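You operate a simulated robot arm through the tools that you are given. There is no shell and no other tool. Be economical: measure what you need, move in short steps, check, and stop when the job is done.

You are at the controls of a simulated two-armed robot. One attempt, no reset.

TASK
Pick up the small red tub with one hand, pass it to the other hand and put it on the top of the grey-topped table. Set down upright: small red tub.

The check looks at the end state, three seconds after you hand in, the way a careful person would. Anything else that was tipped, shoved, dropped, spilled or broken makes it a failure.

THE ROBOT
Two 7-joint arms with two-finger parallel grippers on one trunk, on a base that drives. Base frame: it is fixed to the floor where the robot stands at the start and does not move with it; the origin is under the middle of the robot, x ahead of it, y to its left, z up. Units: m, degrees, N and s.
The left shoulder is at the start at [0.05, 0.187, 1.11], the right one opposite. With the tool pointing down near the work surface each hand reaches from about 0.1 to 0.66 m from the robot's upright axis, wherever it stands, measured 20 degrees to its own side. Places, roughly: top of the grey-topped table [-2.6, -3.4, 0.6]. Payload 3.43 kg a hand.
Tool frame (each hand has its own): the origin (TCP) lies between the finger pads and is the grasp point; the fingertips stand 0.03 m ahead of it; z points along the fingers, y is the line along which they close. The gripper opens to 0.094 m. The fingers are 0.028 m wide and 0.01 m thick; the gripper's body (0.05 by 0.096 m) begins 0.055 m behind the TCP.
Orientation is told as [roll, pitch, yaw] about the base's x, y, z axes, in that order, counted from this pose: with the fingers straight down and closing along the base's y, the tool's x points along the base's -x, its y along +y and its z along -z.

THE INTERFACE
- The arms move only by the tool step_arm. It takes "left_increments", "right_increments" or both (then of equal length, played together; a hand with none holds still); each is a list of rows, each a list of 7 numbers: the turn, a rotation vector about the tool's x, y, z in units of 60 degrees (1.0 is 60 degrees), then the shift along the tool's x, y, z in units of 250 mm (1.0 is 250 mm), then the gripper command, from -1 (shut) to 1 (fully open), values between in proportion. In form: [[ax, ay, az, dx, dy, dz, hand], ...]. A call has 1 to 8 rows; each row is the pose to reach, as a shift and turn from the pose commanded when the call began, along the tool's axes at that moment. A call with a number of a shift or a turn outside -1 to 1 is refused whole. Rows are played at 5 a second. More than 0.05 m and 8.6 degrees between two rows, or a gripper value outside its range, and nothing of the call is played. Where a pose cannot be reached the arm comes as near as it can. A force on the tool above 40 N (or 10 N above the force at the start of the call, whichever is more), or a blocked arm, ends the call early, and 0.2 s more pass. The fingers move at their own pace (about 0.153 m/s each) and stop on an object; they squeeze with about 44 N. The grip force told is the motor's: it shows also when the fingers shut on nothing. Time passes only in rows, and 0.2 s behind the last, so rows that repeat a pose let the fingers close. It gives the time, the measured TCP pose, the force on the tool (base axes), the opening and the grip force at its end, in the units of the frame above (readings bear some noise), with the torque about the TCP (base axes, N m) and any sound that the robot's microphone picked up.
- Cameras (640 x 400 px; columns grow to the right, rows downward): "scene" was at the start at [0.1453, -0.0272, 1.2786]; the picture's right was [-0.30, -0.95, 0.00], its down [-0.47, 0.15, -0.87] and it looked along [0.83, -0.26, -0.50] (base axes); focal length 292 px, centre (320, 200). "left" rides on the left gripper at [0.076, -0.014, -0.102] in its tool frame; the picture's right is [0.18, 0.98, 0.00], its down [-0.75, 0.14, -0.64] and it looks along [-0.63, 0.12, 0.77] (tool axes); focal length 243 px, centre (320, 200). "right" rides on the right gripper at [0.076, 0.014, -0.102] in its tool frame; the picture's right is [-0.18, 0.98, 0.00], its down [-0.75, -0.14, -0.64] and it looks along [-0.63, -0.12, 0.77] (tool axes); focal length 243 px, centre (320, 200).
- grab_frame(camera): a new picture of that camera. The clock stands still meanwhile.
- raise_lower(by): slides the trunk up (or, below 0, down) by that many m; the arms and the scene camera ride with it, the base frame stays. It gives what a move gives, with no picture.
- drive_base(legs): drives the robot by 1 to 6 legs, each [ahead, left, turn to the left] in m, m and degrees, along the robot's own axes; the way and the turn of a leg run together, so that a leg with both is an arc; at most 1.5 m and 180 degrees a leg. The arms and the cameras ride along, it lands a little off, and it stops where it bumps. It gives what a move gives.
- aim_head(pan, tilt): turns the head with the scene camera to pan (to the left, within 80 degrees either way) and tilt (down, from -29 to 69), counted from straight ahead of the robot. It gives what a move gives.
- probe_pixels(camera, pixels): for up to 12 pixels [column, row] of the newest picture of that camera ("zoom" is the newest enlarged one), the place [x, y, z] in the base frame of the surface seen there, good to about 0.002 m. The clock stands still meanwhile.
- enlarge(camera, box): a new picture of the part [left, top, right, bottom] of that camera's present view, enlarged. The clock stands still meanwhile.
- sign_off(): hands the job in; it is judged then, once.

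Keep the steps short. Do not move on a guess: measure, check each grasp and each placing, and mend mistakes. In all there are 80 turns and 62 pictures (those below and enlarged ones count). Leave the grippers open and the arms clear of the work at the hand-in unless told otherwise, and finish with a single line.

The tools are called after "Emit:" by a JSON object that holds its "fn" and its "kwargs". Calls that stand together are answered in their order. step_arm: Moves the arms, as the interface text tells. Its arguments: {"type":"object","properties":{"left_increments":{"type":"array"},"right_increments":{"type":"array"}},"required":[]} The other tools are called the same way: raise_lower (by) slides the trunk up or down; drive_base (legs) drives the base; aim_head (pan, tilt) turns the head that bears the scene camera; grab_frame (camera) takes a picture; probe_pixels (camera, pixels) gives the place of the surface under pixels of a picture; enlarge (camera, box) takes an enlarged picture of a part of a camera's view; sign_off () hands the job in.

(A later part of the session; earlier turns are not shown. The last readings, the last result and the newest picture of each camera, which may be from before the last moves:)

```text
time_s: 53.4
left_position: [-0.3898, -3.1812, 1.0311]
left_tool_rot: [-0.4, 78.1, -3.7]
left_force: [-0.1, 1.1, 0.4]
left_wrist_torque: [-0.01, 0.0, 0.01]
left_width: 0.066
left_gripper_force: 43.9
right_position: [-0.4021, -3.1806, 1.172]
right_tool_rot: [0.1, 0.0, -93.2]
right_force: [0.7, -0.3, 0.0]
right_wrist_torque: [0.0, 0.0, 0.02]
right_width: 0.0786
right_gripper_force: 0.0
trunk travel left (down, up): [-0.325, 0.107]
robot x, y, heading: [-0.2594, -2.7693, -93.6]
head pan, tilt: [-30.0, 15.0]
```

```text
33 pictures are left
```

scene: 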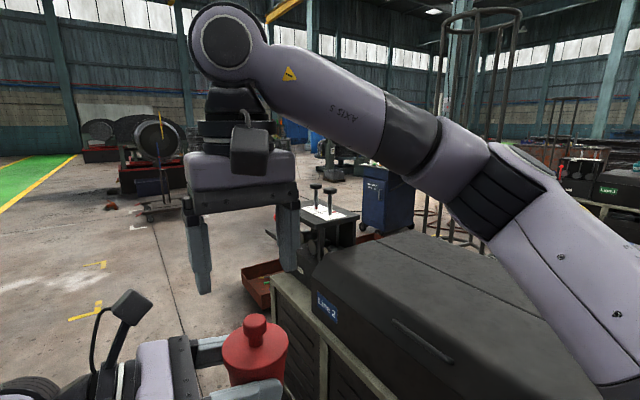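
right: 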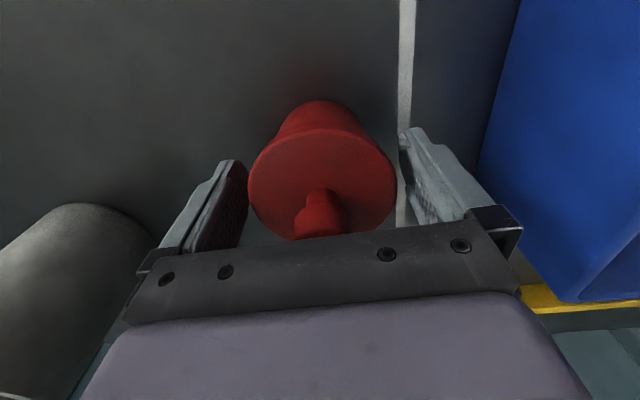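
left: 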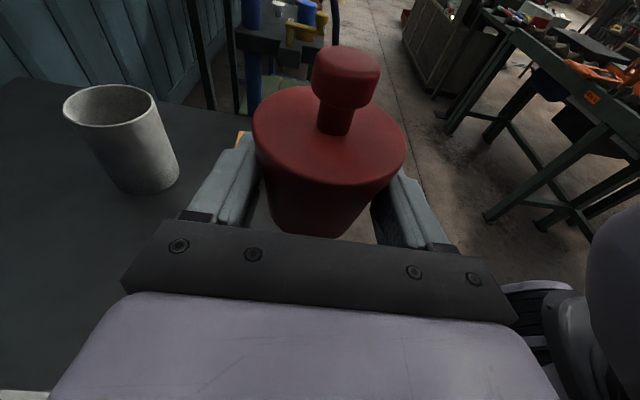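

The base drifted to x -0.26; I probe the end of the machine, the crate and the things beyond. Also the left grip width has crept from 0.067 to 0.066, so I check the tub.

Emit:
{"fn": "probe_pixels", "kwargs": {"camera": "scene", "pixels": [[260, 305], [245, 270], [285, 262], [300, 345], [330, 250], [365, 190], [150, 215], [255, 340], [254, 318], [240, 375], [200, 340], [300, 300]]}}

Emit:
{"fn": "grab_frame", "kwargs": {"camera": "left"}}

```text
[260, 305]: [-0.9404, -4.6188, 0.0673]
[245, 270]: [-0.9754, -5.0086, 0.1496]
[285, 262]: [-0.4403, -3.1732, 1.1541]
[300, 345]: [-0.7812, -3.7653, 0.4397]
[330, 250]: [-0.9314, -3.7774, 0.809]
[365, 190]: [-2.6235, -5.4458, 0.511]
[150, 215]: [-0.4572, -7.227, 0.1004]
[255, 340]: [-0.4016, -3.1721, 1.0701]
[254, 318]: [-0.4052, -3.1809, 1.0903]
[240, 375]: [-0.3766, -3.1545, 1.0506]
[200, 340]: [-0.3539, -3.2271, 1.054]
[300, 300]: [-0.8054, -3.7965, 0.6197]
```

```text
32 pictures are left
```

left: 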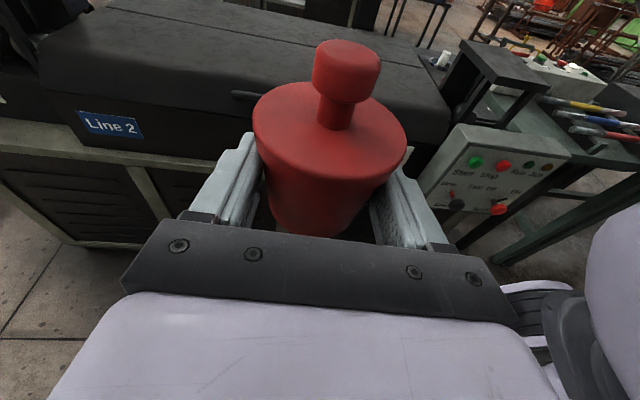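

Tub is fine. Machine ends past y -3.8; a crate stands at x≈-0.95, y -4.6…-5. I drive on 1.4 m, straightening up, and look right.

Emit:
{"fn": "drive_base", "kwargs": {"legs": [[1.4, 0.12, 3.5]]}}

Emit:
{"fn": "aim_head", "kwargs": {"pan": -75, "tilt": 22}}

Emit:
{"fn": "grab_frame", "kwargs": {"camera": "scene"}}

Emit:
{"fn": "aim_head", "kwargs": {"pan": -40, "tilt": 25}}

Emit:
{"fn": "grab_frame", "kwargs": {"camera": "scene"}}

```text
time_s: 60.3
left_position: [-0.3132, -4.5643, 1.0318]
left_tool_rot: [-0.4, 78.0, -1.9]
left_force: [0.4, -0.4, -0.2]
left_wrist_torque: [-0.03, -0.02, -0.01]
left_width: 0.0659
left_gripper_force: 43.8
right_position: [-0.329, -4.5664, 1.1705]
right_tool_rot: [0.0, 0.0, -91.5]
right_force: [-0.1, 0.9, -0.4]
right_wrist_torque: [0.0, -0.01, -0.02]
right_width: 0.0784
right_gripper_force: 0.1
trunk travel left (down, up): [-0.325, 0.107]
robot x, y, heading: [-0.1951, -4.1539, -91.6]
head pan, tilt: [-30.0, 15.0]
```

```text
time_s: 61.5
left_position: [-0.3137, -4.5665, 1.0313]
left_tool_rot: [-0.3, 77.9, -1.9]
left_force: [-0.6, 0.4, -0.1]
left_wrist_torque: [0.0, 0.04, 0.0]
left_width: 0.0659
left_gripper_force: 43.9
right_position: [-0.3283, -4.5666, 1.1711]
right_tool_rot: [0.0, 0.0, -91.4]
right_force: [-0.2, -0.1, -0.3]
right_wrist_torque: [0.01, 0.02, 0.02]
right_width: 0.0787
right_gripper_force: 0.0
trunk travel left (down, up): [-0.325, 0.107]
robot x, y, heading: [-0.196, -4.1516, -91.5]
head pan, tilt: [-75.0, 22.0]
```

```text
31 pictures are left
```

scene: 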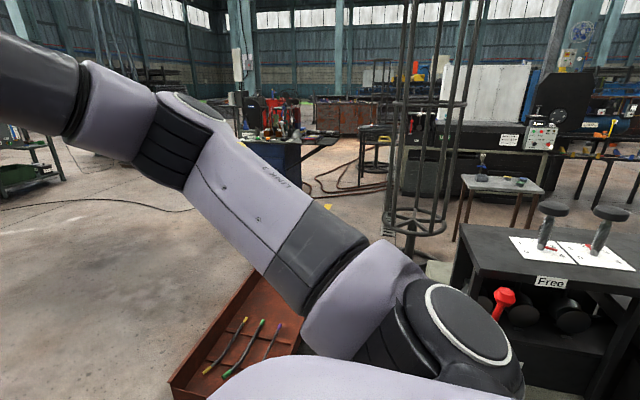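

```text
time_s: 62.5
left_position: [-0.313, -4.5652, 1.0317]
left_tool_rot: [-0.4, 77.9, -1.8]
left_force: [0.7, -0.4, -0.4]
left_wrist_torque: [-0.01, -0.01, 0.01]
left_width: 0.0658
left_gripper_force: 44.3
right_position: [-0.3289, -4.5659, 1.1725]
right_tool_rot: [0.0, 0.0, -91.5]
right_force: [-0.5, -0.7, -0.9]
right_wrist_torque: [-0.02, 0.0, -0.01]
right_width: 0.0784
right_gripper_force: 0.0
trunk travel left (down, up): [-0.325, 0.107]
robot x, y, heading: [-0.1971, -4.1547, -91.6]
head pan, tilt: [-40.0, 25.0]
```

```text
30 pictures are left
```

scene: 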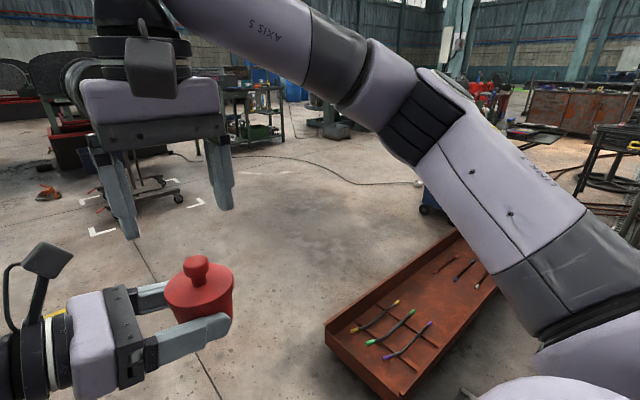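

I probe the red tray's corners, the blue cabinet and the open floor beyond it.

Emit:
{"fn": "probe_pixels", "kwargs": {"camera": "scene", "pixels": [[328, 325], [330, 345], [400, 390], [455, 240], [500, 275], [425, 205], [260, 260], [400, 200], [600, 190], [590, 150], [430, 180], [300, 180]]}}

```text
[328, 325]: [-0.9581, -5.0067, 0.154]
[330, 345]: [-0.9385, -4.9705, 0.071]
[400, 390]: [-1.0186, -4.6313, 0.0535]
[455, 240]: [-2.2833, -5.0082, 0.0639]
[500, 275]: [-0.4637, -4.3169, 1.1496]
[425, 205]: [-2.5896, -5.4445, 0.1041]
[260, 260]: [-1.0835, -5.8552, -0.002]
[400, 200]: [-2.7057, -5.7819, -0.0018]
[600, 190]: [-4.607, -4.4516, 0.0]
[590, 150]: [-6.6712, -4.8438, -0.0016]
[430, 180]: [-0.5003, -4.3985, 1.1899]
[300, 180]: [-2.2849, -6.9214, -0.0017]
```

I take the right-hand view again to map the free floor around the target table.

Emit:
{"fn": "aim_head", "kwargs": {"pan": -70, "tilt": 22}}

Emit:
{"fn": "grab_frame", "kwargs": {"camera": "scene"}}

Emit:
{"fn": "enlarge", "kwargs": {"camera": "scene", "box": [220, 80, 560, 290]}}

```text
time_s: 63.4
left_position: [-0.3146, -4.5646, 1.0321]
left_tool_rot: [-0.4, 78.0, -1.7]
left_force: [0.1, 0.1, 0.6]
left_wrist_torque: [0.02, -0.02, 0.0]
left_width: 0.0658
left_gripper_force: 44.1
right_position: [-0.3284, -4.5659, 1.1725]
right_tool_rot: [0.1, 0.0, -91.5]
right_force: [-0.5, -0.2, 0.0]
right_wrist_torque: [0.0, -0.01, -0.01]
right_width: 0.0785
right_gripper_force: 0.0
trunk travel left (down, up): [-0.325, 0.107]
robot x, y, heading: [-0.1978, -4.1515, -91.6]
head pan, tilt: [-70.0, 22.0]
```

```text
29 pictures are left
```

scene: 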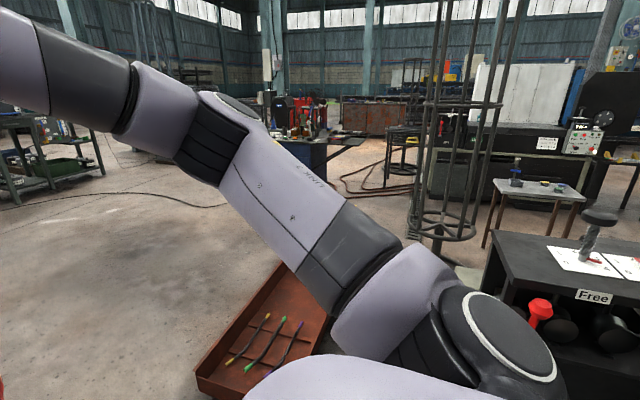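

```text
1.88 times, centred on (390, 185) of scene
```

zoom: 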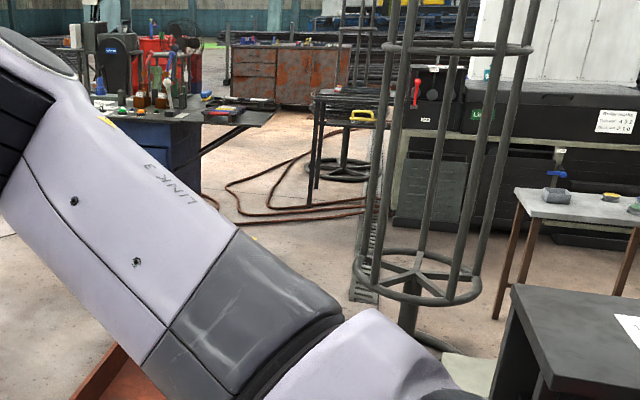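

Emit:
{"fn": "probe_pixels", "kwargs": {"camera": "zoom", "pixels": [[410, 320], [360, 268], [480, 295], [495, 318], [518, 190], [525, 195], [635, 218], [515, 290], [345, 330], [320, 200], [390, 225], [190, 125]]}}

Emit:
{"fn": "probe_pixels", "kwargs": {"camera": "scene", "pixels": [[200, 380], [275, 265], [300, 270], [485, 285], [500, 235], [470, 277], [500, 180], [585, 195], [575, 205], [548, 232], [557, 185], [520, 165]]}}

```text
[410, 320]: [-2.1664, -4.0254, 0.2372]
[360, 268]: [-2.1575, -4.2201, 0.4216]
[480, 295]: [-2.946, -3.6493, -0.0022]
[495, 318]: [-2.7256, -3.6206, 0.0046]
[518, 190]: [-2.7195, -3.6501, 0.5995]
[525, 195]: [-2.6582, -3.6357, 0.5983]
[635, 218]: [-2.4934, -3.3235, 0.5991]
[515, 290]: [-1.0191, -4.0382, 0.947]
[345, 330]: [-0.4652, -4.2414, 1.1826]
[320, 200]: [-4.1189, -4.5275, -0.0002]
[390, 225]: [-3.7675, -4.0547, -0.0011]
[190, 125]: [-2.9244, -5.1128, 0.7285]
```

```text
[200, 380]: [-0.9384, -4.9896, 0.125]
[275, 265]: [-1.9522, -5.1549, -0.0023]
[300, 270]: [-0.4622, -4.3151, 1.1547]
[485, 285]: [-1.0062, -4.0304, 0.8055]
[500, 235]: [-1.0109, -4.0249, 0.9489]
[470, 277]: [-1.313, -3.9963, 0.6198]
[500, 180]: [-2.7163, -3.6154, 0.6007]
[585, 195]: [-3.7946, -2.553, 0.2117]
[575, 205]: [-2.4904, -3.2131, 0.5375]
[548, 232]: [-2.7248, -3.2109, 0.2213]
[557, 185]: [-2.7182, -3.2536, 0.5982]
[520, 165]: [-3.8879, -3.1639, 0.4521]
```

Only the aisle side is blocked by bench, tray and cage; the wider way to the table leads round the north end of the conveyor. I back up along the known aisle, 2.9 m first, straightening the heading.

Emit:
{"fn": "drive_base", "kwargs": {"legs": [[-1.45, 0, 1.5], [-1.4, 0, 0]]}}

```text
time_s: 77.1
left_position: [-0.3653, -1.7413, 1.0321]
left_tool_rot: [-0.4, 77.9, 1.8]
left_force: [0.4, 0.0, -0.8]
left_wrist_torque: [-0.03, 0.0, 0.03]
left_width: 0.0658
left_gripper_force: 43.8
right_position: [-0.3779, -1.7446, 1.1711]
right_tool_rot: [-0.1, 0.1, -87.9]
right_force: [0.6, 0.1, -0.4]
right_wrist_torque: [-0.01, 0.02, -0.01]
right_width: 0.0784
right_gripper_force: 0.1
trunk travel left (down, up): [-0.325, 0.107]
robot x, y, heading: [-0.2743, -1.3187, -88.1]
head pan, tilt: [-70.0, 22.0]
```

Next: back another 1.8 m to y≈0.5, nudging toward x≈-0.2.

Emit:
{"fn": "drive_base", "kwargs": {"legs": [[-1.2, 0.1, -2], [-0.6, 0, 0]]}}

Emit:
{"fn": "aim_head", "kwargs": {"pan": -80, "tilt": 25}}

Emit:
{"fn": "grab_frame", "kwargs": {"camera": "scene"}}

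```text
time_s: 86.2
left_position: [-0.2929, 0.0522, 1.0312]
left_tool_rot: [-0.6, 77.9, -1.0]
left_force: [-0.7, 0.1, -0.9]
left_wrist_torque: [0.01, -0.02, 0.03]
left_width: 0.0652
left_gripper_force: 44.2
right_position: [-0.3077, 0.0522, 1.1717]
right_tool_rot: [0.0, 0.0, -90.6]
right_force: [-0.8, 0.1, -0.4]
right_wrist_torque: [0.0, 0.01, 0.03]
right_width: 0.0788
right_gripper_force: 0.0
trunk travel left (down, up): [-0.325, 0.107]
robot x, y, heading: [-0.1836, 0.4655, -90.7]
head pan, tilt: [-70.0, 22.0]
```

```text
time_s: 86.9
left_position: [-0.2932, 0.0534, 1.0314]
left_tool_rot: [-0.3, 78.0, -0.9]
left_force: [0.8, -0.6, -0.8]
left_wrist_torque: [-0.02, -0.01, 0.04]
left_width: 0.0655
left_gripper_force: 44.2
right_position: [-0.3075, 0.0515, 1.1722]
right_tool_rot: [0.0, 0.1, -90.6]
right_force: [0.1, -0.2, -0.3]
right_wrist_torque: [-0.01, -0.04, 0.03]
right_width: 0.0784
right_gripper_force: 0.0
trunk travel left (down, up): [-0.325, 0.107]
robot x, y, heading: [-0.1842, 0.467, -90.7]
head pan, tilt: [-80.0, 25.0]
```

```text
27 pictures are left
```

scene: 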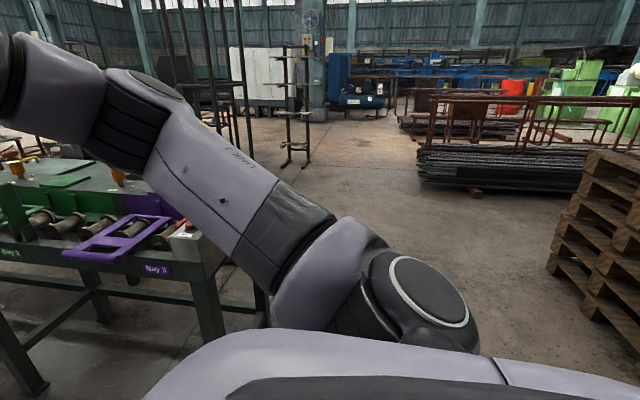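

I measure the conveyor's north end, the pallets, and things further west.

Emit:
{"fn": "probe_pixels", "kwargs": {"camera": "scene", "pixels": [[215, 310], [190, 235], [262, 305], [195, 230], [10, 215], [600, 330], [550, 260], [480, 190], [240, 150], [300, 160], [230, 110], [410, 200]]}}

```text
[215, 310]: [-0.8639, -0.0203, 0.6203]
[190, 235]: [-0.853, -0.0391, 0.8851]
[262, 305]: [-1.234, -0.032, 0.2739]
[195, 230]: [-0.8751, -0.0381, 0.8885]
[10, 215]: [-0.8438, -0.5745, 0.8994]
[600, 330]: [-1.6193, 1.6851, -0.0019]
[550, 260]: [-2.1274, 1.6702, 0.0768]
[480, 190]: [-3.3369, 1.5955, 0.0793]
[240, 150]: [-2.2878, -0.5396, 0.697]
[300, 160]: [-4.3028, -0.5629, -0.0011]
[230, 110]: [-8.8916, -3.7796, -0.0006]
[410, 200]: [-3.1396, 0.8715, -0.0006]
```

Conveyor ends at y≈0 (x -0.84…-1.25), pallets begin at y≈1.4–1.67. I turn right 90° to face west, then move to y≈0.65 and ahead 1.2 m.

Emit:
{"fn": "drive_base", "kwargs": {"legs": [[0, 0, -45], [0, 0, -44.5], [0.2, -0.2, 0]]}}

Emit:
{"fn": "aim_head", "kwargs": {"pan": 30, "tilt": 25}}

Emit:
{"fn": "grab_frame", "kwargs": {"camera": "scene"}}

```text
time_s: 93.4
left_position: [-0.7985, 0.7795, 1.0317]
left_tool_rot: [-0.3, 78.0, -90.2]
left_force: [0.5, -0.6, -0.4]
left_wrist_torque: [-0.02, 0.0, -0.01]
left_width: 0.065
left_gripper_force: 44.0
right_position: [-0.8011, 0.7941, 1.1711]
right_tool_rot: [0.1, 0.1, 180.0]
right_force: [0.2, 0.1, 0.4]
right_wrist_torque: [-0.01, 0.03, 0.02]
right_width: 0.0784
right_gripper_force: 0.0
trunk travel left (down, up): [-0.325, 0.107]
robot x, y, heading: [-0.3794, 0.6705, 179.8]
head pan, tilt: [-80.0, 25.0]
```

```text
time_s: 95.3
left_position: [-0.7988, 0.7796, 1.0312]
left_tool_rot: [-0.4, 78.0, -90.3]
left_force: [0.3, 0.3, -0.2]
left_wrist_torque: [-0.01, 0.0, 0.02]
left_width: 0.0651
left_gripper_force: 44.1
right_position: [-0.8002, 0.7924, 1.1704]
right_tool_rot: [0.0, 0.0, 180.0]
right_force: [-1.1, -0.2, 0.2]
right_wrist_torque: [0.0, 0.01, 0.04]
right_width: 0.0785
right_gripper_force: 0.2
trunk travel left (down, up): [-0.325, 0.107]
robot x, y, heading: [-0.3841, 0.672, 180.0]
head pan, tilt: [30.0, 25.0]
```

```text
26 pictures are left
```

scene: 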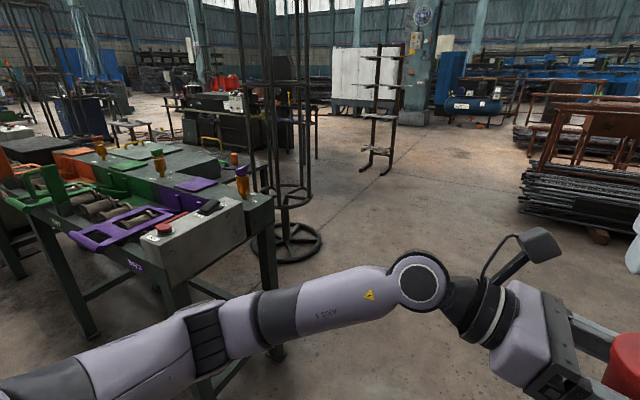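

The grip width keeps creeping (0.065), so I check the tub with the left camera, and probe the route (cage, conveyor, target table).

Emit:
{"fn": "grab_frame", "kwargs": {"camera": "left"}}

Emit:
{"fn": "probe_pixels", "kwargs": {"camera": "scene", "pixels": [[285, 250], [318, 240], [300, 190], [250, 130], [375, 170], [265, 290], [275, 215], [130, 125], [150, 125], [215, 155], [230, 330], [400, 250]]}}

```text
25 pictures are left
```

left: 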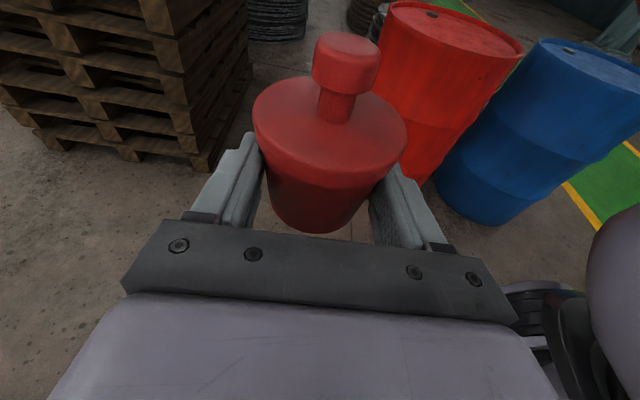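

```text
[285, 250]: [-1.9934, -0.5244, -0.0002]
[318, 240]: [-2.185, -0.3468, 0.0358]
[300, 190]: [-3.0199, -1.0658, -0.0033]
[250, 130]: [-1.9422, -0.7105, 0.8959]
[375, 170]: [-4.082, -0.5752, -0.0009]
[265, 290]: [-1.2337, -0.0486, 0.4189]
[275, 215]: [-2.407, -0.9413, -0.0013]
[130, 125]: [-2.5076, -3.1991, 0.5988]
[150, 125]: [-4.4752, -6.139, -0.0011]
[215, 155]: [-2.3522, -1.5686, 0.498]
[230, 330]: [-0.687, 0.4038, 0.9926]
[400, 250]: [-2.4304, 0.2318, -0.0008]
```

The tub has risen a little in the grip but is upright. I enlarge the way south to understand what stands between me and the table.

Emit:
{"fn": "enlarge", "kwargs": {"camera": "scene", "box": [80, 70, 400, 270]}}

Emit:
{"fn": "probe_pixels", "kwargs": {"camera": "zoom", "pixels": [[245, 140], [265, 175], [330, 170], [205, 70], [420, 50], [470, 110], [340, 260], [480, 190], [300, 110], [425, 130], [170, 125], [250, 200]]}}

```text
2.00 times, centred on (240, 170) of scene
```

zoom: 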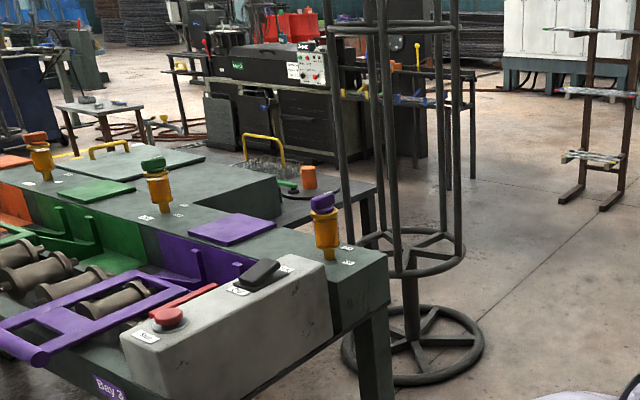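

```text
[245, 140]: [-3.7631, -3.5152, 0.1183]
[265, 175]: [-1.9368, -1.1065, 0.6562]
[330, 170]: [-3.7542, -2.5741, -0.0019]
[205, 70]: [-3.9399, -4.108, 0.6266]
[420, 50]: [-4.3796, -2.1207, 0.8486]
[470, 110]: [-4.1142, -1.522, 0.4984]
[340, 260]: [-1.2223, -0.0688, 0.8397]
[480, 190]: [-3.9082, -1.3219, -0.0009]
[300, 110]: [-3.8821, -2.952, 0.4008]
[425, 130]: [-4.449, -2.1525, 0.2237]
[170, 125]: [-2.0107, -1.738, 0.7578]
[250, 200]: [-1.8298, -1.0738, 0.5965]
```

Lane between the cage/conveyor platform (x>-2.4) and the Line 1 machine (x<-3.75) is open. I drive west to x≈-3.0 and turn left to face south.

Emit:
{"fn": "drive_base", "kwargs": {"legs": [[1.3, 0, 0], [1.3, 0, 0], [0, 0, 45], [0, 0, 45]]}}

Emit:
{"fn": "aim_head", "kwargs": {"pan": 10, "tilt": 20}}

Emit:
{"fn": "grab_frame", "kwargs": {"camera": "scene"}}

```text
time_s: 112.2
left_position: [-3.0828, 0.2308, 1.0314]
left_tool_rot: [-0.4, 78.0, 2.3]
left_force: [-0.2, 0.6, -0.6]
left_wrist_torque: [0.0, 0.05, 0.0]
left_width: 0.0645
left_gripper_force: 43.9
right_position: [-3.0969, 0.2286, 1.1711]
right_tool_rot: [-0.1, 0.1, -87.3]
right_force: [-1.0, -0.5, 0.2]
right_wrist_torque: [-0.02, 0.0, 0.01]
right_width: 0.0785
right_gripper_force: 0.0
trunk travel left (down, up): [-0.325, 0.107]
robot x, y, heading: [-2.9963, 0.6542, -87.2]
head pan, tilt: [30.0, 25.0]
```

```text
time_s: 113.0
left_position: [-3.0825, 0.2313, 1.0317]
left_tool_rot: [-0.4, 78.0, 2.4]
left_force: [-0.7, 0.3, -0.4]
left_wrist_torque: [0.03, 0.01, 0.0]
left_width: 0.0647
left_gripper_force: 43.7
right_position: [-3.0972, 0.2284, 1.1708]
right_tool_rot: [0.0, 0.0, -87.4]
right_force: [-0.6, 0.2, 1.3]
right_wrist_torque: [-0.02, 0.01, -0.03]
right_width: 0.0787
right_gripper_force: 0.0
trunk travel left (down, up): [-0.325, 0.107]
robot x, y, heading: [-2.9942, 0.6508, -87.2]
head pan, tilt: [10.0, 20.0]
```

```text
23 pictures are left
```

scene: 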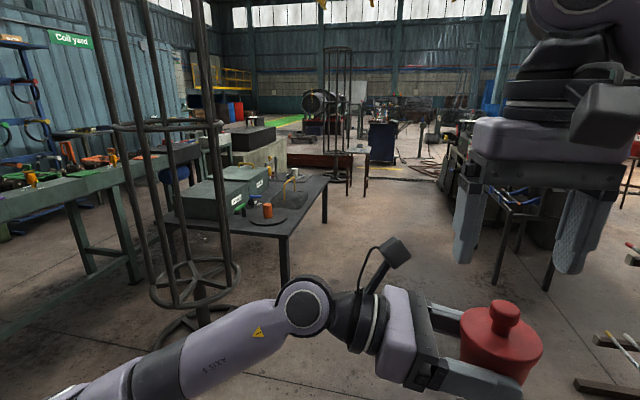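

Clear lane ahead; target table at (357,152). I probe the items bounding the lane.

Emit:
{"fn": "probe_pixels", "kwargs": {"camera": "scene", "pixels": [[283, 270], [325, 210], [287, 238], [500, 270], [548, 275], [445, 190], [430, 170], [357, 151], [350, 180], [368, 175], [380, 250], [615, 340]]}}

```text
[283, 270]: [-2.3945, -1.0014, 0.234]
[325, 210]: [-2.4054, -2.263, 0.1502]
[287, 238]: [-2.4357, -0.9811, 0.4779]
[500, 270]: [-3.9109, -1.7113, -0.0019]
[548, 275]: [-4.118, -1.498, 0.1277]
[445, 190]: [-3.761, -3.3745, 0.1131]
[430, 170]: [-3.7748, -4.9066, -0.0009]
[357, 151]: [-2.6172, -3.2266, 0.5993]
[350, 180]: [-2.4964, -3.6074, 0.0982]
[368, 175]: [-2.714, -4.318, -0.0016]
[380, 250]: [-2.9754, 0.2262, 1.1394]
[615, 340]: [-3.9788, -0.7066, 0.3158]
```

I drive south 2.9 m along x≈-3.05, correcting the heading, and then view the table.

Emit:
{"fn": "drive_base", "kwargs": {"legs": [[1.45, 0, -2.8], [1.45, 0, 0]]}}

Emit:
{"fn": "aim_head", "kwargs": {"pan": 20, "tilt": 32}}

Emit:
{"fn": "grab_frame", "kwargs": {"camera": "scene"}}

```text
time_s: 126.9
left_position: [-3.103, -2.6272, 1.0315]
left_tool_rot: [-0.4, 78.1, -1.0]
left_force: [-0.4, -0.4, -1.2]
left_wrist_torque: [0.01, -0.01, -0.02]
left_width: 0.064
left_gripper_force: 43.5
right_position: [-3.1164, -2.6285, 1.1708]
right_tool_rot: [0.0, 0.0, -90.8]
right_force: [0.0, 0.6, 0.1]
right_wrist_torque: [-0.03, 0.0, -0.03]
right_width: 0.0785
right_gripper_force: 0.1
trunk travel left (down, up): [-0.325, 0.107]
robot x, y, heading: [-2.9909, -2.213, -90.6]
head pan, tilt: [10.0, 20.0]
```

```text
time_s: 127.6
left_position: [-3.1018, -2.6273, 1.0315]
left_tool_rot: [-0.4, 78.0, -1.1]
left_force: [0.3, 0.8, -0.7]
left_wrist_torque: [-0.01, 0.01, -0.01]
left_width: 0.0641
left_gripper_force: 44.1
right_position: [-3.1166, -2.6287, 1.1711]
right_tool_rot: [0.0, -0.1, -90.7]
right_force: [0.9, 0.2, -0.1]
right_wrist_torque: [0.01, 0.01, -0.03]
right_width: 0.0787
right_gripper_force: 0.0
trunk travel left (down, up): [-0.325, 0.107]
robot x, y, heading: [-2.9913, -2.2139, -90.8]
head pan, tilt: [20.0, 32.0]
```

```text
22 pictures are left
```

scene: 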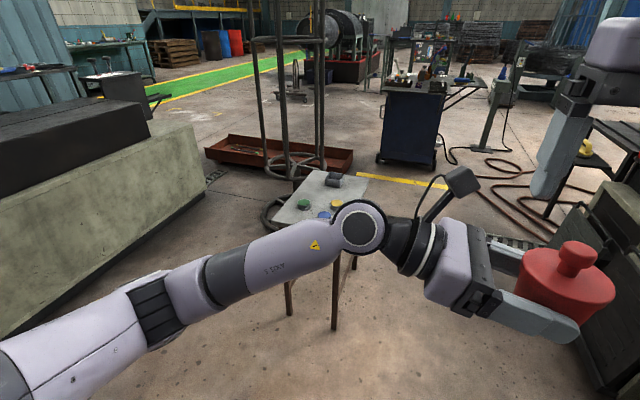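

I enlarge the table top and measure things on it plus the big block at left.

Emit:
{"fn": "enlarge", "kwargs": {"camera": "scene", "box": [250, 150, 410, 250]}}

Emit:
{"fn": "probe_pixels", "kwargs": {"camera": "scene", "pixels": [[203, 185], [100, 130], [150, 130], [60, 300], [0, 335], [640, 235], [600, 380], [560, 350]]}}

Emit:
{"fn": "probe_pixels", "kwargs": {"camera": "zoom", "pixels": [[90, 280], [110, 300], [300, 80], [470, 110], [215, 220], [300, 265], [345, 220], [330, 120], [360, 125], [400, 165], [330, 180], [260, 130]]}}

```text
4.00 times, centred on (330, 200) of scene
```

zoom: 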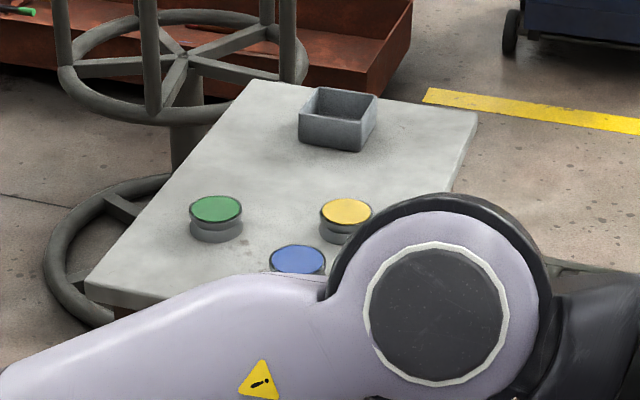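

```text
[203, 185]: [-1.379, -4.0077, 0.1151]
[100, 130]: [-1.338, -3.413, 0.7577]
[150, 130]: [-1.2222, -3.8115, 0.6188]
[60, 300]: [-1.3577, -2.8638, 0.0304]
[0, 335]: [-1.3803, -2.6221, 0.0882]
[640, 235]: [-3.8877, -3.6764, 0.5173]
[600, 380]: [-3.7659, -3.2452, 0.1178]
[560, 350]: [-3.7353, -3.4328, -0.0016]
```

```text
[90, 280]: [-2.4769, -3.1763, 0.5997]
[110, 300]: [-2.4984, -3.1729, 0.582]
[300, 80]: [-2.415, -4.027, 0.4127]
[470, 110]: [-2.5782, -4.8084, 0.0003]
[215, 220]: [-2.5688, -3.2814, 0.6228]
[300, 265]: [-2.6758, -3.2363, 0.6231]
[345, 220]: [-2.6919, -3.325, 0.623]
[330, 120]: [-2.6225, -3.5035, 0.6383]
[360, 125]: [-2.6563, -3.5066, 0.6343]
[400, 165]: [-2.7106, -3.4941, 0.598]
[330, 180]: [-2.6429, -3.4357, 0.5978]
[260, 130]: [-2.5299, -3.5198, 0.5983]
```

Table: x -2.77…-2.47, y -3.17…-3.65. Tins at (-2.57,-3.28), (-2.68,-3.24), (-2.69,-3.33), box at (-2.64,-3.51). Free spot: about (-2.54,-3.41), with the hand coming in from the east, the wrist hanging off the table. I check how far the chassis protrudes.

Emit:
{"fn": "aim_head", "kwargs": {"pan": 0, "tilt": 69}}

Emit:
{"fn": "grab_frame", "kwargs": {"camera": "scene"}}

Emit:
{"fn": "probe_pixels", "kwargs": {"camera": "scene", "pixels": [[320, 300], [320, 270], [320, 250], [320, 285], [200, 270], [100, 290], [440, 270], [320, 390], [580, 240]]}}

```text
time_s: 128.7
left_position: [-3.1041, -2.6262, 1.0318]
left_tool_rot: [-0.4, 78.0, -1.0]
left_force: [0.3, 0.4, -1.2]
left_wrist_torque: [-0.02, -0.02, 0.02]
left_width: 0.0643
left_gripper_force: 44.2
right_position: [-3.1158, -2.6299, 1.1711]
right_tool_rot: [0.0, 0.0, -90.7]
right_force: [-0.5, 0.4, 0.1]
right_wrist_torque: [0.0, -0.01, 0.0]
right_width: 0.0785
right_gripper_force: 0.0
trunk travel left (down, up): [-0.325, 0.107]
robot x, y, heading: [-2.989, -2.2095, -90.9]
head pan, tilt: [0.0, 68.8]
```

```text
20 pictures are left
```

scene: 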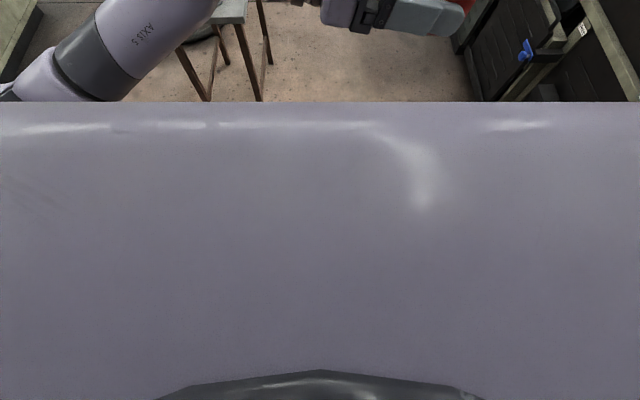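

```text
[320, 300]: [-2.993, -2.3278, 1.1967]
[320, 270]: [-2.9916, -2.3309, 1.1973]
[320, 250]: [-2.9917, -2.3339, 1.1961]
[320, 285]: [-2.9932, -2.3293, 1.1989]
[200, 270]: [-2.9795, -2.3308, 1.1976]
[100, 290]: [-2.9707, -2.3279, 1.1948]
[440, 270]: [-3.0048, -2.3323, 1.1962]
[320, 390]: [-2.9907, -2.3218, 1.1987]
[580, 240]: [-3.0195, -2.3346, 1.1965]
```

That shows only the chest; the base is hidden, so I'll keep ≥0.41 m from the table edge, as at the start. I drive ahead 0.5 then sideways left 0.44.

Emit:
{"fn": "drive_base", "kwargs": {"legs": [[0.5, 0, 0.8], [0, 0.44, 0]]}}

Emit:
{"fn": "aim_head", "kwargs": {"pan": 0, "tilt": 45}}

Emit:
{"fn": "grab_frame", "kwargs": {"camera": "scene"}}

```text
time_s: 135.8
left_position: [-2.6424, -3.1369, 1.0327]
left_tool_rot: [-0.5, 77.9, -0.6]
left_force: [-0.3, 1.2, -0.4]
left_wrist_torque: [0.0, 0.0, 0.03]
left_width: 0.0639
left_gripper_force: 43.7
right_position: [-2.6566, -3.1405, 1.1715]
right_tool_rot: [0.0, -0.1, -90.2]
right_force: [-0.2, 1.0, -0.8]
right_wrist_torque: [0.01, -0.02, 0.0]
right_width: 0.0785
right_gripper_force: 0.0
trunk travel left (down, up): [-0.325, 0.107]
robot x, y, heading: [-2.5342, -2.7182, -90.2]
head pan, tilt: [0.0, 68.8]
```

```text
time_s: 136.7
left_position: [-2.6426, -3.1382, 1.0312]
left_tool_rot: [-0.4, 78.0, -0.6]
left_force: [-0.4, 0.1, -0.3]
left_wrist_torque: [-0.01, 0.01, 0.0]
left_width: 0.0638
left_gripper_force: 44.5
right_position: [-2.6563, -3.1386, 1.1712]
right_tool_rot: [0.0, 0.0, -90.3]
right_force: [0.0, 0.7, -0.1]
right_wrist_torque: [-0.01, 0.01, 0.02]
right_width: 0.0788
right_gripper_force: 0.0
trunk travel left (down, up): [-0.325, 0.107]
robot x, y, heading: [-2.5342, -2.7243, -90.1]
head pan, tilt: [0.0, 45.0]
```

```text
19 pictures are left
```

scene: 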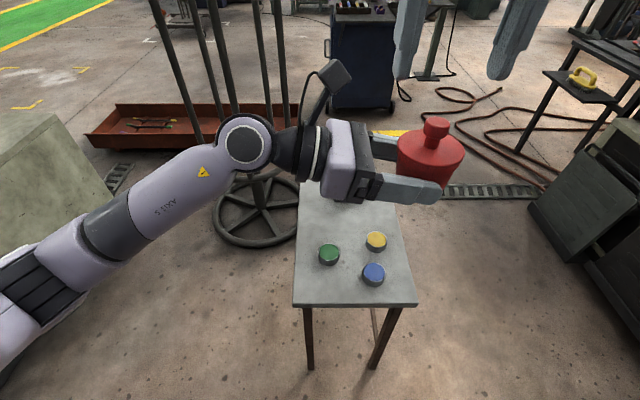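

Excellent view. I probe the tub's height in the hand and the table corners, tins and box.

Emit:
{"fn": "enlarge", "kwargs": {"camera": "scene", "box": [270, 100, 480, 230]}}

Emit:
{"fn": "probe_pixels", "kwargs": {"camera": "scene", "pixels": [[437, 122], [400, 150], [460, 150], [430, 160], [297, 303], [415, 303], [330, 247], [376, 240], [374, 271], [398, 210], [300, 200], [428, 176]]}}

```text
3.05 times, centred on (375, 165) of scene
```

zoom: 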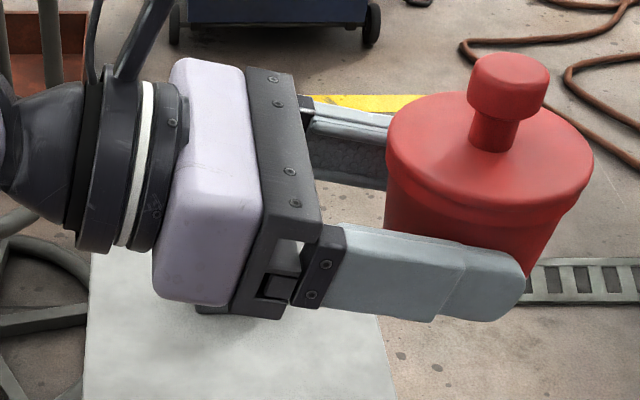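

```text
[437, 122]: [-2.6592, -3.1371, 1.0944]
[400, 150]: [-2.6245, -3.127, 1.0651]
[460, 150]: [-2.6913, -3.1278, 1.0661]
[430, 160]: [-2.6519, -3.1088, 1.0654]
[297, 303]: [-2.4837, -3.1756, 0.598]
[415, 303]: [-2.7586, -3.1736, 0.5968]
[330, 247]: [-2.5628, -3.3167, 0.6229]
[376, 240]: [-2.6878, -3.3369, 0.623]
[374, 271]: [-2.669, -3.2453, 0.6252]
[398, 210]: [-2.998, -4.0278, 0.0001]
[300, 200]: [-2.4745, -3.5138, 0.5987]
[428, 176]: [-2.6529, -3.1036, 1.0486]
```

Tub bottom is about 0.033 below the TCP, axis 0.016 ahead of it. I creep 0.05 m forward (edge then ≈0.40 m from my axis), then stretch the left arm over the free spot, still high.

Emit:
{"fn": "drive_base", "kwargs": {"legs": [[0.05, 0, 0]]}}

Emit:
{"fn": "step_arm", "kwargs": {"left_increments": [[0, 0, 0, -0.013, -0.125, -0.06, -1], [0, 0, 0, -0.026, -0.25, -0.12, -1], [0, 0, 0, -0.038, -0.375, -0.18, -1], [0, 0, 0, -0.051, -0.5, -0.24, -1], [0, 0, 0, -0.064, -0.625, -0.3, -1], [0, 0, 0, -0.077, -0.75, -0.36, -1], [0, 0, 0, -0.0895, -0.868, -0.42, -1], [0, 0, 0, -0.0895, -0.868, -0.42, -1]]}}

```text
time_s: 137.6
left_position: [-2.6431, -3.1865, 1.0316]
left_tool_rot: [-0.3, 78.0, -0.5]
left_force: [-0.3, -1.5, -0.5]
left_wrist_torque: [-0.03, -0.03, -0.02]
left_width: 0.0638
left_gripper_force: 43.5
right_position: [-2.657, -3.1878, 1.1701]
right_tool_rot: [0.0, 0.0, -90.3]
right_force: [0.4, -0.7, -0.2]
right_wrist_torque: [-0.01, 0.02, 0.01]
right_width: 0.0786
right_gripper_force: 0.0
trunk travel left (down, up): [-0.325, 0.107]
robot x, y, heading: [-2.537, -2.7763, -90.4]
head pan, tilt: [0.0, 45.0]
```

```text
time_s: 139.4
left_position: [-2.5371, -3.3994, 1.0336]
left_tool_rot: [-0.9, 78.1, -1.3]
left_force: [0.5, 0.4, -0.9]
left_wrist_torque: [-0.02, 0.0, -0.02]
left_width: 0.0636
left_gripper_force: 43.5
right_position: [-2.6565, -3.1872, 1.172]
right_tool_rot: [0.0, 0.1, -90.3]
right_force: [0.0, -0.8, 0.4]
right_wrist_torque: [-0.03, 0.01, 0.02]
right_width: 0.0785
right_gripper_force: 0.1
trunk travel left (down, up): [-0.325, 0.107]
robot x, y, heading: [-2.5368, -2.7722, -90.2]
head pan, tilt: [0.0, 45.0]
```

Reached with the pose kept. Now I lower the trunk 0.30 m (tub bottom to ≈0.70) and look.

Emit:
{"fn": "raise_lower", "kwargs": {"by": -0.3}}

Emit:
{"fn": "grab_frame", "kwargs": {"camera": "scene"}}

Emit:
{"fn": "grab_frame", "kwargs": {"camera": "left"}}

```text
time_s: 142.4
left_position: [-2.5362, -3.4016, 0.7352]
left_tool_rot: [-0.5, 78.0, -0.7]
left_force: [0.3, -0.8, -1.5]
left_wrist_torque: [-0.01, 0.01, 0.03]
left_width: 0.0639
left_gripper_force: 44.2
right_position: [-2.6563, -3.1874, 0.8708]
right_tool_rot: [0.0, 0.1, -90.3]
right_force: [1.2, 0.7, 0.6]
right_wrist_torque: [-0.01, -0.01, -0.03]
right_width: 0.0786
right_gripper_force: 0.1
trunk travel left (down, up): [-0.025, 0.407]
robot x, y, heading: [-2.5338, -2.7738, -90.4]
head pan, tilt: [0.0, 45.0]
```

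```text
17 pictures are left
```

scene: 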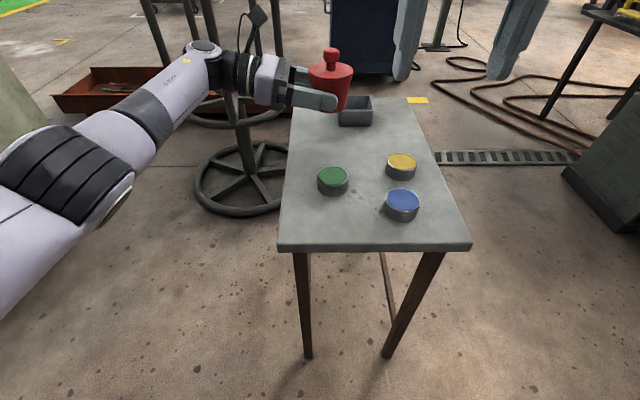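

```text
16 pictures are left
```

left: 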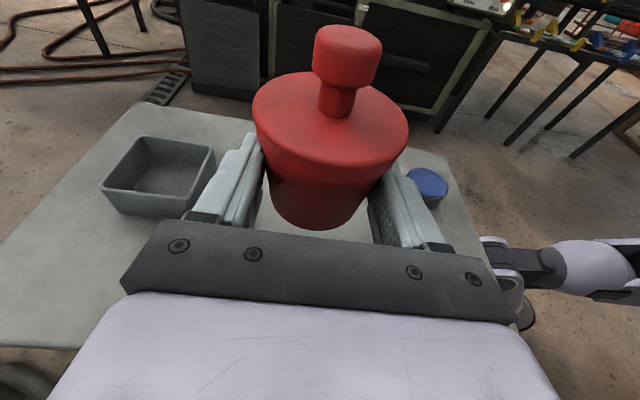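

I probe the tub, tins, box, table surface, and nearby cage rods.

Emit:
{"fn": "probe_pixels", "kwargs": {"camera": "scene", "pixels": [[331, 55], [312, 72], [352, 72], [330, 82], [330, 105], [332, 172], [332, 186], [341, 118], [341, 110], [300, 130], [279, 50], [258, 15]]}}

Emit:
{"fn": "probe_pixels", "kwargs": {"camera": "left", "pixels": [[212, 155], [160, 140], [190, 210], [105, 185], [428, 182], [330, 130], [60, 260], [340, 40], [258, 105], [405, 130]]}}

```text
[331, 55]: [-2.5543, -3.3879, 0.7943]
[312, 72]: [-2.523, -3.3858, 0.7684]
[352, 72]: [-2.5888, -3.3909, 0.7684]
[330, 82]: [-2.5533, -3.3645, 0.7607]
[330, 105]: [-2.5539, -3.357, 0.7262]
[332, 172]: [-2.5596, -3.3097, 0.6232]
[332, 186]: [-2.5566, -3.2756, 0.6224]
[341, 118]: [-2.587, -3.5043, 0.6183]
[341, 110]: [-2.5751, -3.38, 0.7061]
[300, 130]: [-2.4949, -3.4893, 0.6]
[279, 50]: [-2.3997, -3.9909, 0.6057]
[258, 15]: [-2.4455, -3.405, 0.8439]
```

```text
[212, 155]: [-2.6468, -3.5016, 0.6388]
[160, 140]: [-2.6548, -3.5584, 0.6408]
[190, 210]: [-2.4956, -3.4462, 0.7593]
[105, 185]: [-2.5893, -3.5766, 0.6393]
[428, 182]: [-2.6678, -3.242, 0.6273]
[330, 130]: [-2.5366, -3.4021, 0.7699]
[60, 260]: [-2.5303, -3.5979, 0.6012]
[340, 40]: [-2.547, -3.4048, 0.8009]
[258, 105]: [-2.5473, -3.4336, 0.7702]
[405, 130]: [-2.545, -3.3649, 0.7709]
```

Lid level (0.770), bottom ≈0.7025, table 0.5995, spot clear of the tins and box. I lower vertically 0.09 m in steps.

Emit:
{"fn": "step_arm", "kwargs": {"left_increments": [[0, 0, 0, -0.088, 0, 0.0188, -1], [0, 0, 0, -0.176, 0, 0.0375, -1], [0, 0, 0, -0.264, 0, 0.056, -1], [0, 0, 0, -0.352, 0, 0.075, -1], [0, 0, 0, -0.352, 0, 0.075, -1]]}}

Emit:
{"fn": "enlarge", "kwargs": {"camera": "scene", "box": [220, 20, 440, 200]}}

Emit:
{"fn": "probe_pixels", "kwargs": {"camera": "zoom", "pixels": [[320, 200], [320, 215], [320, 240], [300, 180]]}}

```text
time_s: 143.6
left_position: [-2.5366, -3.3908, 0.6444]
left_tool_rot: [-0.5, 78.0, -0.7]
left_force: [0.1, -0.1, -0.4]
left_wrist_torque: [0.01, -0.04, 0.0]
left_width: 0.0636
left_gripper_force: 44.0
left hand out of reach, approached as far as the arm can: row 3, 4, 5
right_position: [-2.6556, -3.1879, 0.8723]
right_tool_rot: [0.0, 0.0, -90.3]
right_force: [0.4, -0.1, -0.2]
right_wrist_torque: [-0.02, -0.03, -0.01]
right_width: 0.0787
right_gripper_force: 0.1
trunk travel left (down, up): [-0.025, 0.407]
robot x, y, heading: [-2.533, -2.7713, -90.2]
head pan, tilt: [0.0, 45.0]
```

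```text
2.22 times, centred on (330, 110) of scene
```

zoom: 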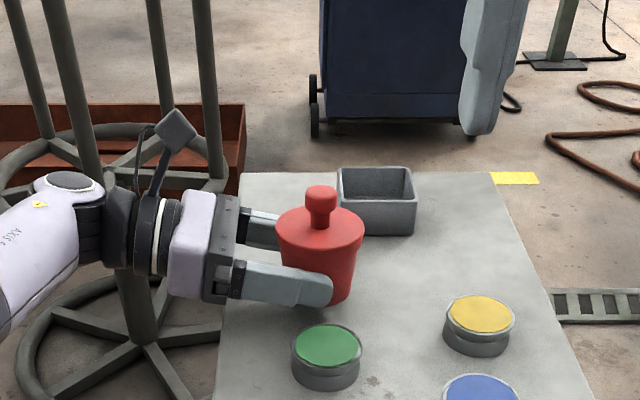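

```text
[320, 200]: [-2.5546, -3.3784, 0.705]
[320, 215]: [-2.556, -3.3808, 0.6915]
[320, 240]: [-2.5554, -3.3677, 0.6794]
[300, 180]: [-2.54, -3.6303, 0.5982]
```

The arm is at its reach limit (y -3.391, still 3 cm clear of the green tin). I do the last lowering with the trunk: bottom ≈0.612, so -0.010 first.

Emit:
{"fn": "raise_lower", "kwargs": {"by": -0.01}}

Emit:
{"fn": "enlarge", "kwargs": {"camera": "scene", "box": [280, 70, 380, 150]}}

Emit:
{"fn": "probe_pixels", "kwargs": {"camera": "zoom", "pixels": [[260, 190], [260, 170], [300, 215], [280, 300], [300, 320], [340, 300]]}}

```text
time_s: 144.2
left_position: [-2.5359, -3.3901, 0.6356]
left_tool_rot: [-0.5, 78.0, -0.6]
left_force: [0.7, -0.2, -1.1]
left_wrist_torque: [0.02, -0.03, 0.0]
left_width: 0.0635
left_gripper_force: 43.8
right_position: [-2.6566, -3.1882, 0.8624]
right_tool_rot: [0.0, 0.0, -90.4]
right_force: [-0.1, -0.2, -0.3]
right_wrist_torque: [0.01, 0.0, 0.0]
right_width: 0.0785
right_gripper_force: 0.0
trunk travel left (down, up): [-0.015, 0.417]
robot x, y, heading: [-2.5372, -2.7762, -90.2]
head pan, tilt: [0.0, 45.0]
```

```text
5.00 times, centred on (330, 110) of scene
```

zoom: 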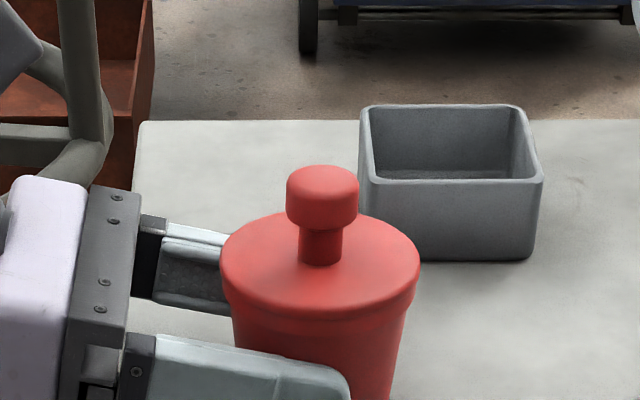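

```text
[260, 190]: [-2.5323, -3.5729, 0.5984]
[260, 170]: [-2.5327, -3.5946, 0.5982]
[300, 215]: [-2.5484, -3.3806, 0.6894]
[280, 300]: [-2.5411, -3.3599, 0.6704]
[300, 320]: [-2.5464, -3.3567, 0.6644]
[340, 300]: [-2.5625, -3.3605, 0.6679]
```

Lid top ≈0.670, so the bottom is about 3–4 mm above the table. I lower in millimetre steps, watching the force.

Emit:
{"fn": "raise_lower", "kwargs": {"by": -0.003}}

Emit:
{"fn": "raise_lower", "kwargs": {"by": -0.0015}}

```text
time_s: 144.7
left_position: [-2.5376, -3.3902, 0.6337]
left_tool_rot: [-0.4, 78.0, -0.7]
left_force: [0.3, -0.4, -1.0]
left_wrist_torque: [0.02, -0.02, 0.02]
left_width: 0.0638
left_gripper_force: 44.1
right_position: [-2.657, -3.1883, 0.8579]
right_tool_rot: [0.0, 0.1, -90.2]
right_force: [-0.1, -0.5, 0.0]
right_wrist_torque: [-0.03, 0.0, 0.01]
right_width: 0.0784
right_gripper_force: 0.0
trunk travel left (down, up): [-0.012, 0.42]
robot x, y, heading: [-2.5393, -2.7715, -90.4]
head pan, tilt: [0.0, 45.0]
```

```text
time_s: 145.2
left_position: [-2.5374, -3.3905, 0.6309]
left_tool_rot: [-0.5, 78.0, -0.8]
left_force: [-1.1, -0.4, -0.3]
left_wrist_torque: [0.0, -0.02, -0.03]
left_width: 0.0636
left_gripper_force: 44.5
right_position: [-2.657, -3.1882, 0.8565]
right_tool_rot: [0.1, 0.0, -90.3]
right_force: [0.1, 0.0, 0.6]
right_wrist_torque: [-0.01, 0.03, 0.0]
right_width: 0.0786
right_gripper_force: 0.1
trunk travel left (down, up): [-0.011, 0.421]
robot x, y, heading: [-2.537, -2.7694, -90.2]
head pan, tilt: [0.0, 45.0]
```

No contact yet (forces at noise). Two more small steps.

Emit:
{"fn": "raise_lower", "kwargs": {"by": -0.0015}}

Emit:
{"fn": "raise_lower", "kwargs": {"by": -0.001}}

```text
time_s: 145.7
left_position: [-2.5363, -3.3907, 0.6302]
left_tool_rot: [-1.0, 78.0, -1.1]
left_force: [0.6, 0.3, 3.0]
left_wrist_torque: [-0.06, 0.09, 0.0]
left_width: 0.0636
left_gripper_force: 43.7
right_position: [-2.6568, -3.1862, 0.8558]
right_tool_rot: [0.0, 0.0, -90.4]
right_force: [0.1, 0.1, 0.7]
right_wrist_torque: [0.02, 0.04, -0.02]
right_width: 0.0786
right_gripper_force: 0.0
trunk travel left (down, up): [-0.009, 0.423]
robot x, y, heading: [-2.535, -2.7732, -90.2]
head pan, tilt: [0.0, 45.0]
```

```text
time_s: 146.2
left_position: [-2.5376, -3.391, 0.6305]
left_tool_rot: [-1.1, 78.1, -1.4]
left_force: [1.0, 0.0, 6.7]
left_wrist_torque: [-0.18, 0.18, 0.04]
left_width: 0.0637
left_gripper_force: 44.2
right_position: [-2.6568, -3.1879, 0.8554]
right_tool_rot: [0.0, 0.0, -90.3]
right_force: [0.5, 0.2, 0.1]
right_wrist_torque: [-0.01, 0.0, -0.02]
right_width: 0.0785
right_gripper_force: 0.1
trunk travel left (down, up): [-0.008, 0.424]
robot x, y, heading: [-2.532, -2.7712, -90.4]
head pan, tilt: [0.0, 45.0]
```

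Contact: 6.7 N upward. I open the left hand in place to ≈0.086 m.

Emit:
{"fn": "step_arm", "kwargs": {"left_increments": [[0, 0, 0, 0, 0, 0, 0.5], [0, 0, 0, 0, 0, 0, 0.83], [0, 0, 0, 0, 0, 0, 0.83]]}}

Emit:
{"fn": "grab_frame", "kwargs": {"camera": "left"}}

Emit:
{"fn": "enlarge", "kwargs": {"camera": "scene", "box": [250, 60, 410, 190]}}

```text
time_s: 147.0
left_position: [-2.5373, -3.3905, 0.6291]
left_tool_rot: [-0.5, 78.0, -0.6]
left_force: [-1.0, 0.6, -0.2]
left_wrist_torque: [0.0, -0.04, 0.01]
left_width: 0.086
left_gripper_force: 0.1
right_position: [-2.6559, -3.1877, 0.8541]
right_tool_rot: [0.1, 0.0, -90.4]
right_force: [0.4, 0.0, -1.3]
right_wrist_torque: [0.04, -0.01, -0.01]
right_width: 0.0786
right_gripper_force: 0.0
trunk travel left (down, up): [-0.008, 0.424]
robot x, y, heading: [-2.5344, -2.7699, -90.3]
head pan, tilt: [0.0, 45.0]
```

```text
13 pictures are left
```

left: 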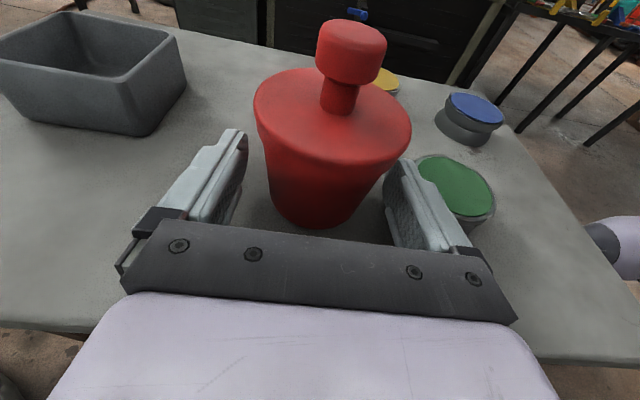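

```text
3.08 times, centred on (330, 125) of scene
```

zoom: 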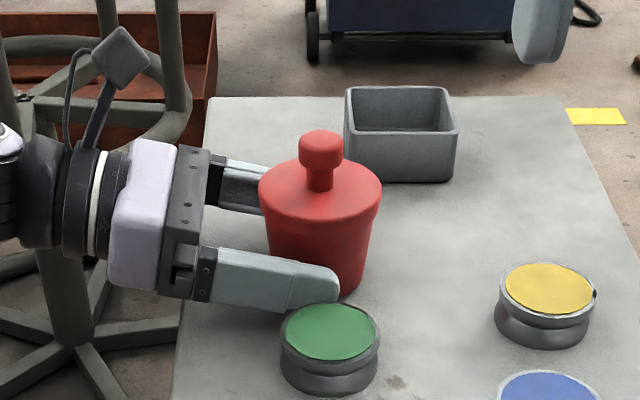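

The tub stands free and upright between the open fingers. I withdraw the hand straight back along its fingers, slowly at first.

Emit:
{"fn": "step_arm", "kwargs": {"left_increments": [[0, 0, 0, 0, 0, -0.05, 0.83], [0, 0, 0, 0, 0, -0.12, 0.83], [0, 0, 0, 0, 0, -0.2, 0.83], [0, 0, 0, 0, 0, -0.3, 0.83], [0, 0, 0, 0, 0, -0.42, 0.83], [0, 0, 0, 0, 0, -0.54, 0.83]]}}

Emit:
{"fn": "grab_frame", "kwargs": {"camera": "scene"}}

```text
time_s: 148.4
left_position: [-2.4066, -3.3909, 0.6567]
left_tool_rot: [-0.5, 78.0, -0.7]
left_force: [1.1, -0.2, 0.2]
left_wrist_torque: [-0.01, 0.02, 0.04]
left_width: 0.0862
left_gripper_force: 0.0
right_position: [-2.6558, -3.1874, 0.8545]
right_tool_rot: [0.1, 0.0, -90.3]
right_force: [-0.4, -0.2, 0.4]
right_wrist_torque: [0.01, 0.0, -0.04]
right_width: 0.0784
right_gripper_force: 0.0
trunk travel left (down, up): [-0.008, 0.424]
robot x, y, heading: [-2.5339, -2.7688, -90.5]
head pan, tilt: [0.0, 45.0]
```

```text
11 pictures are left
```

scene: 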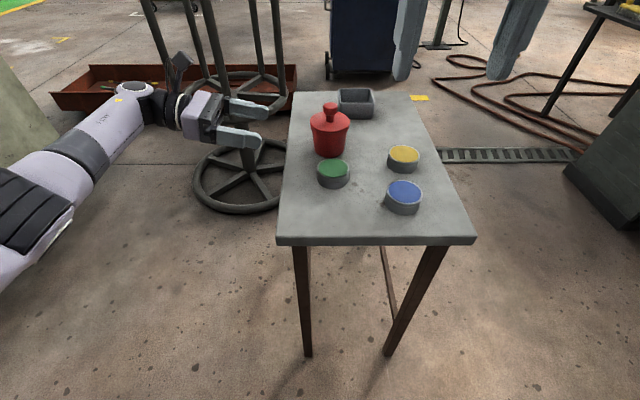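

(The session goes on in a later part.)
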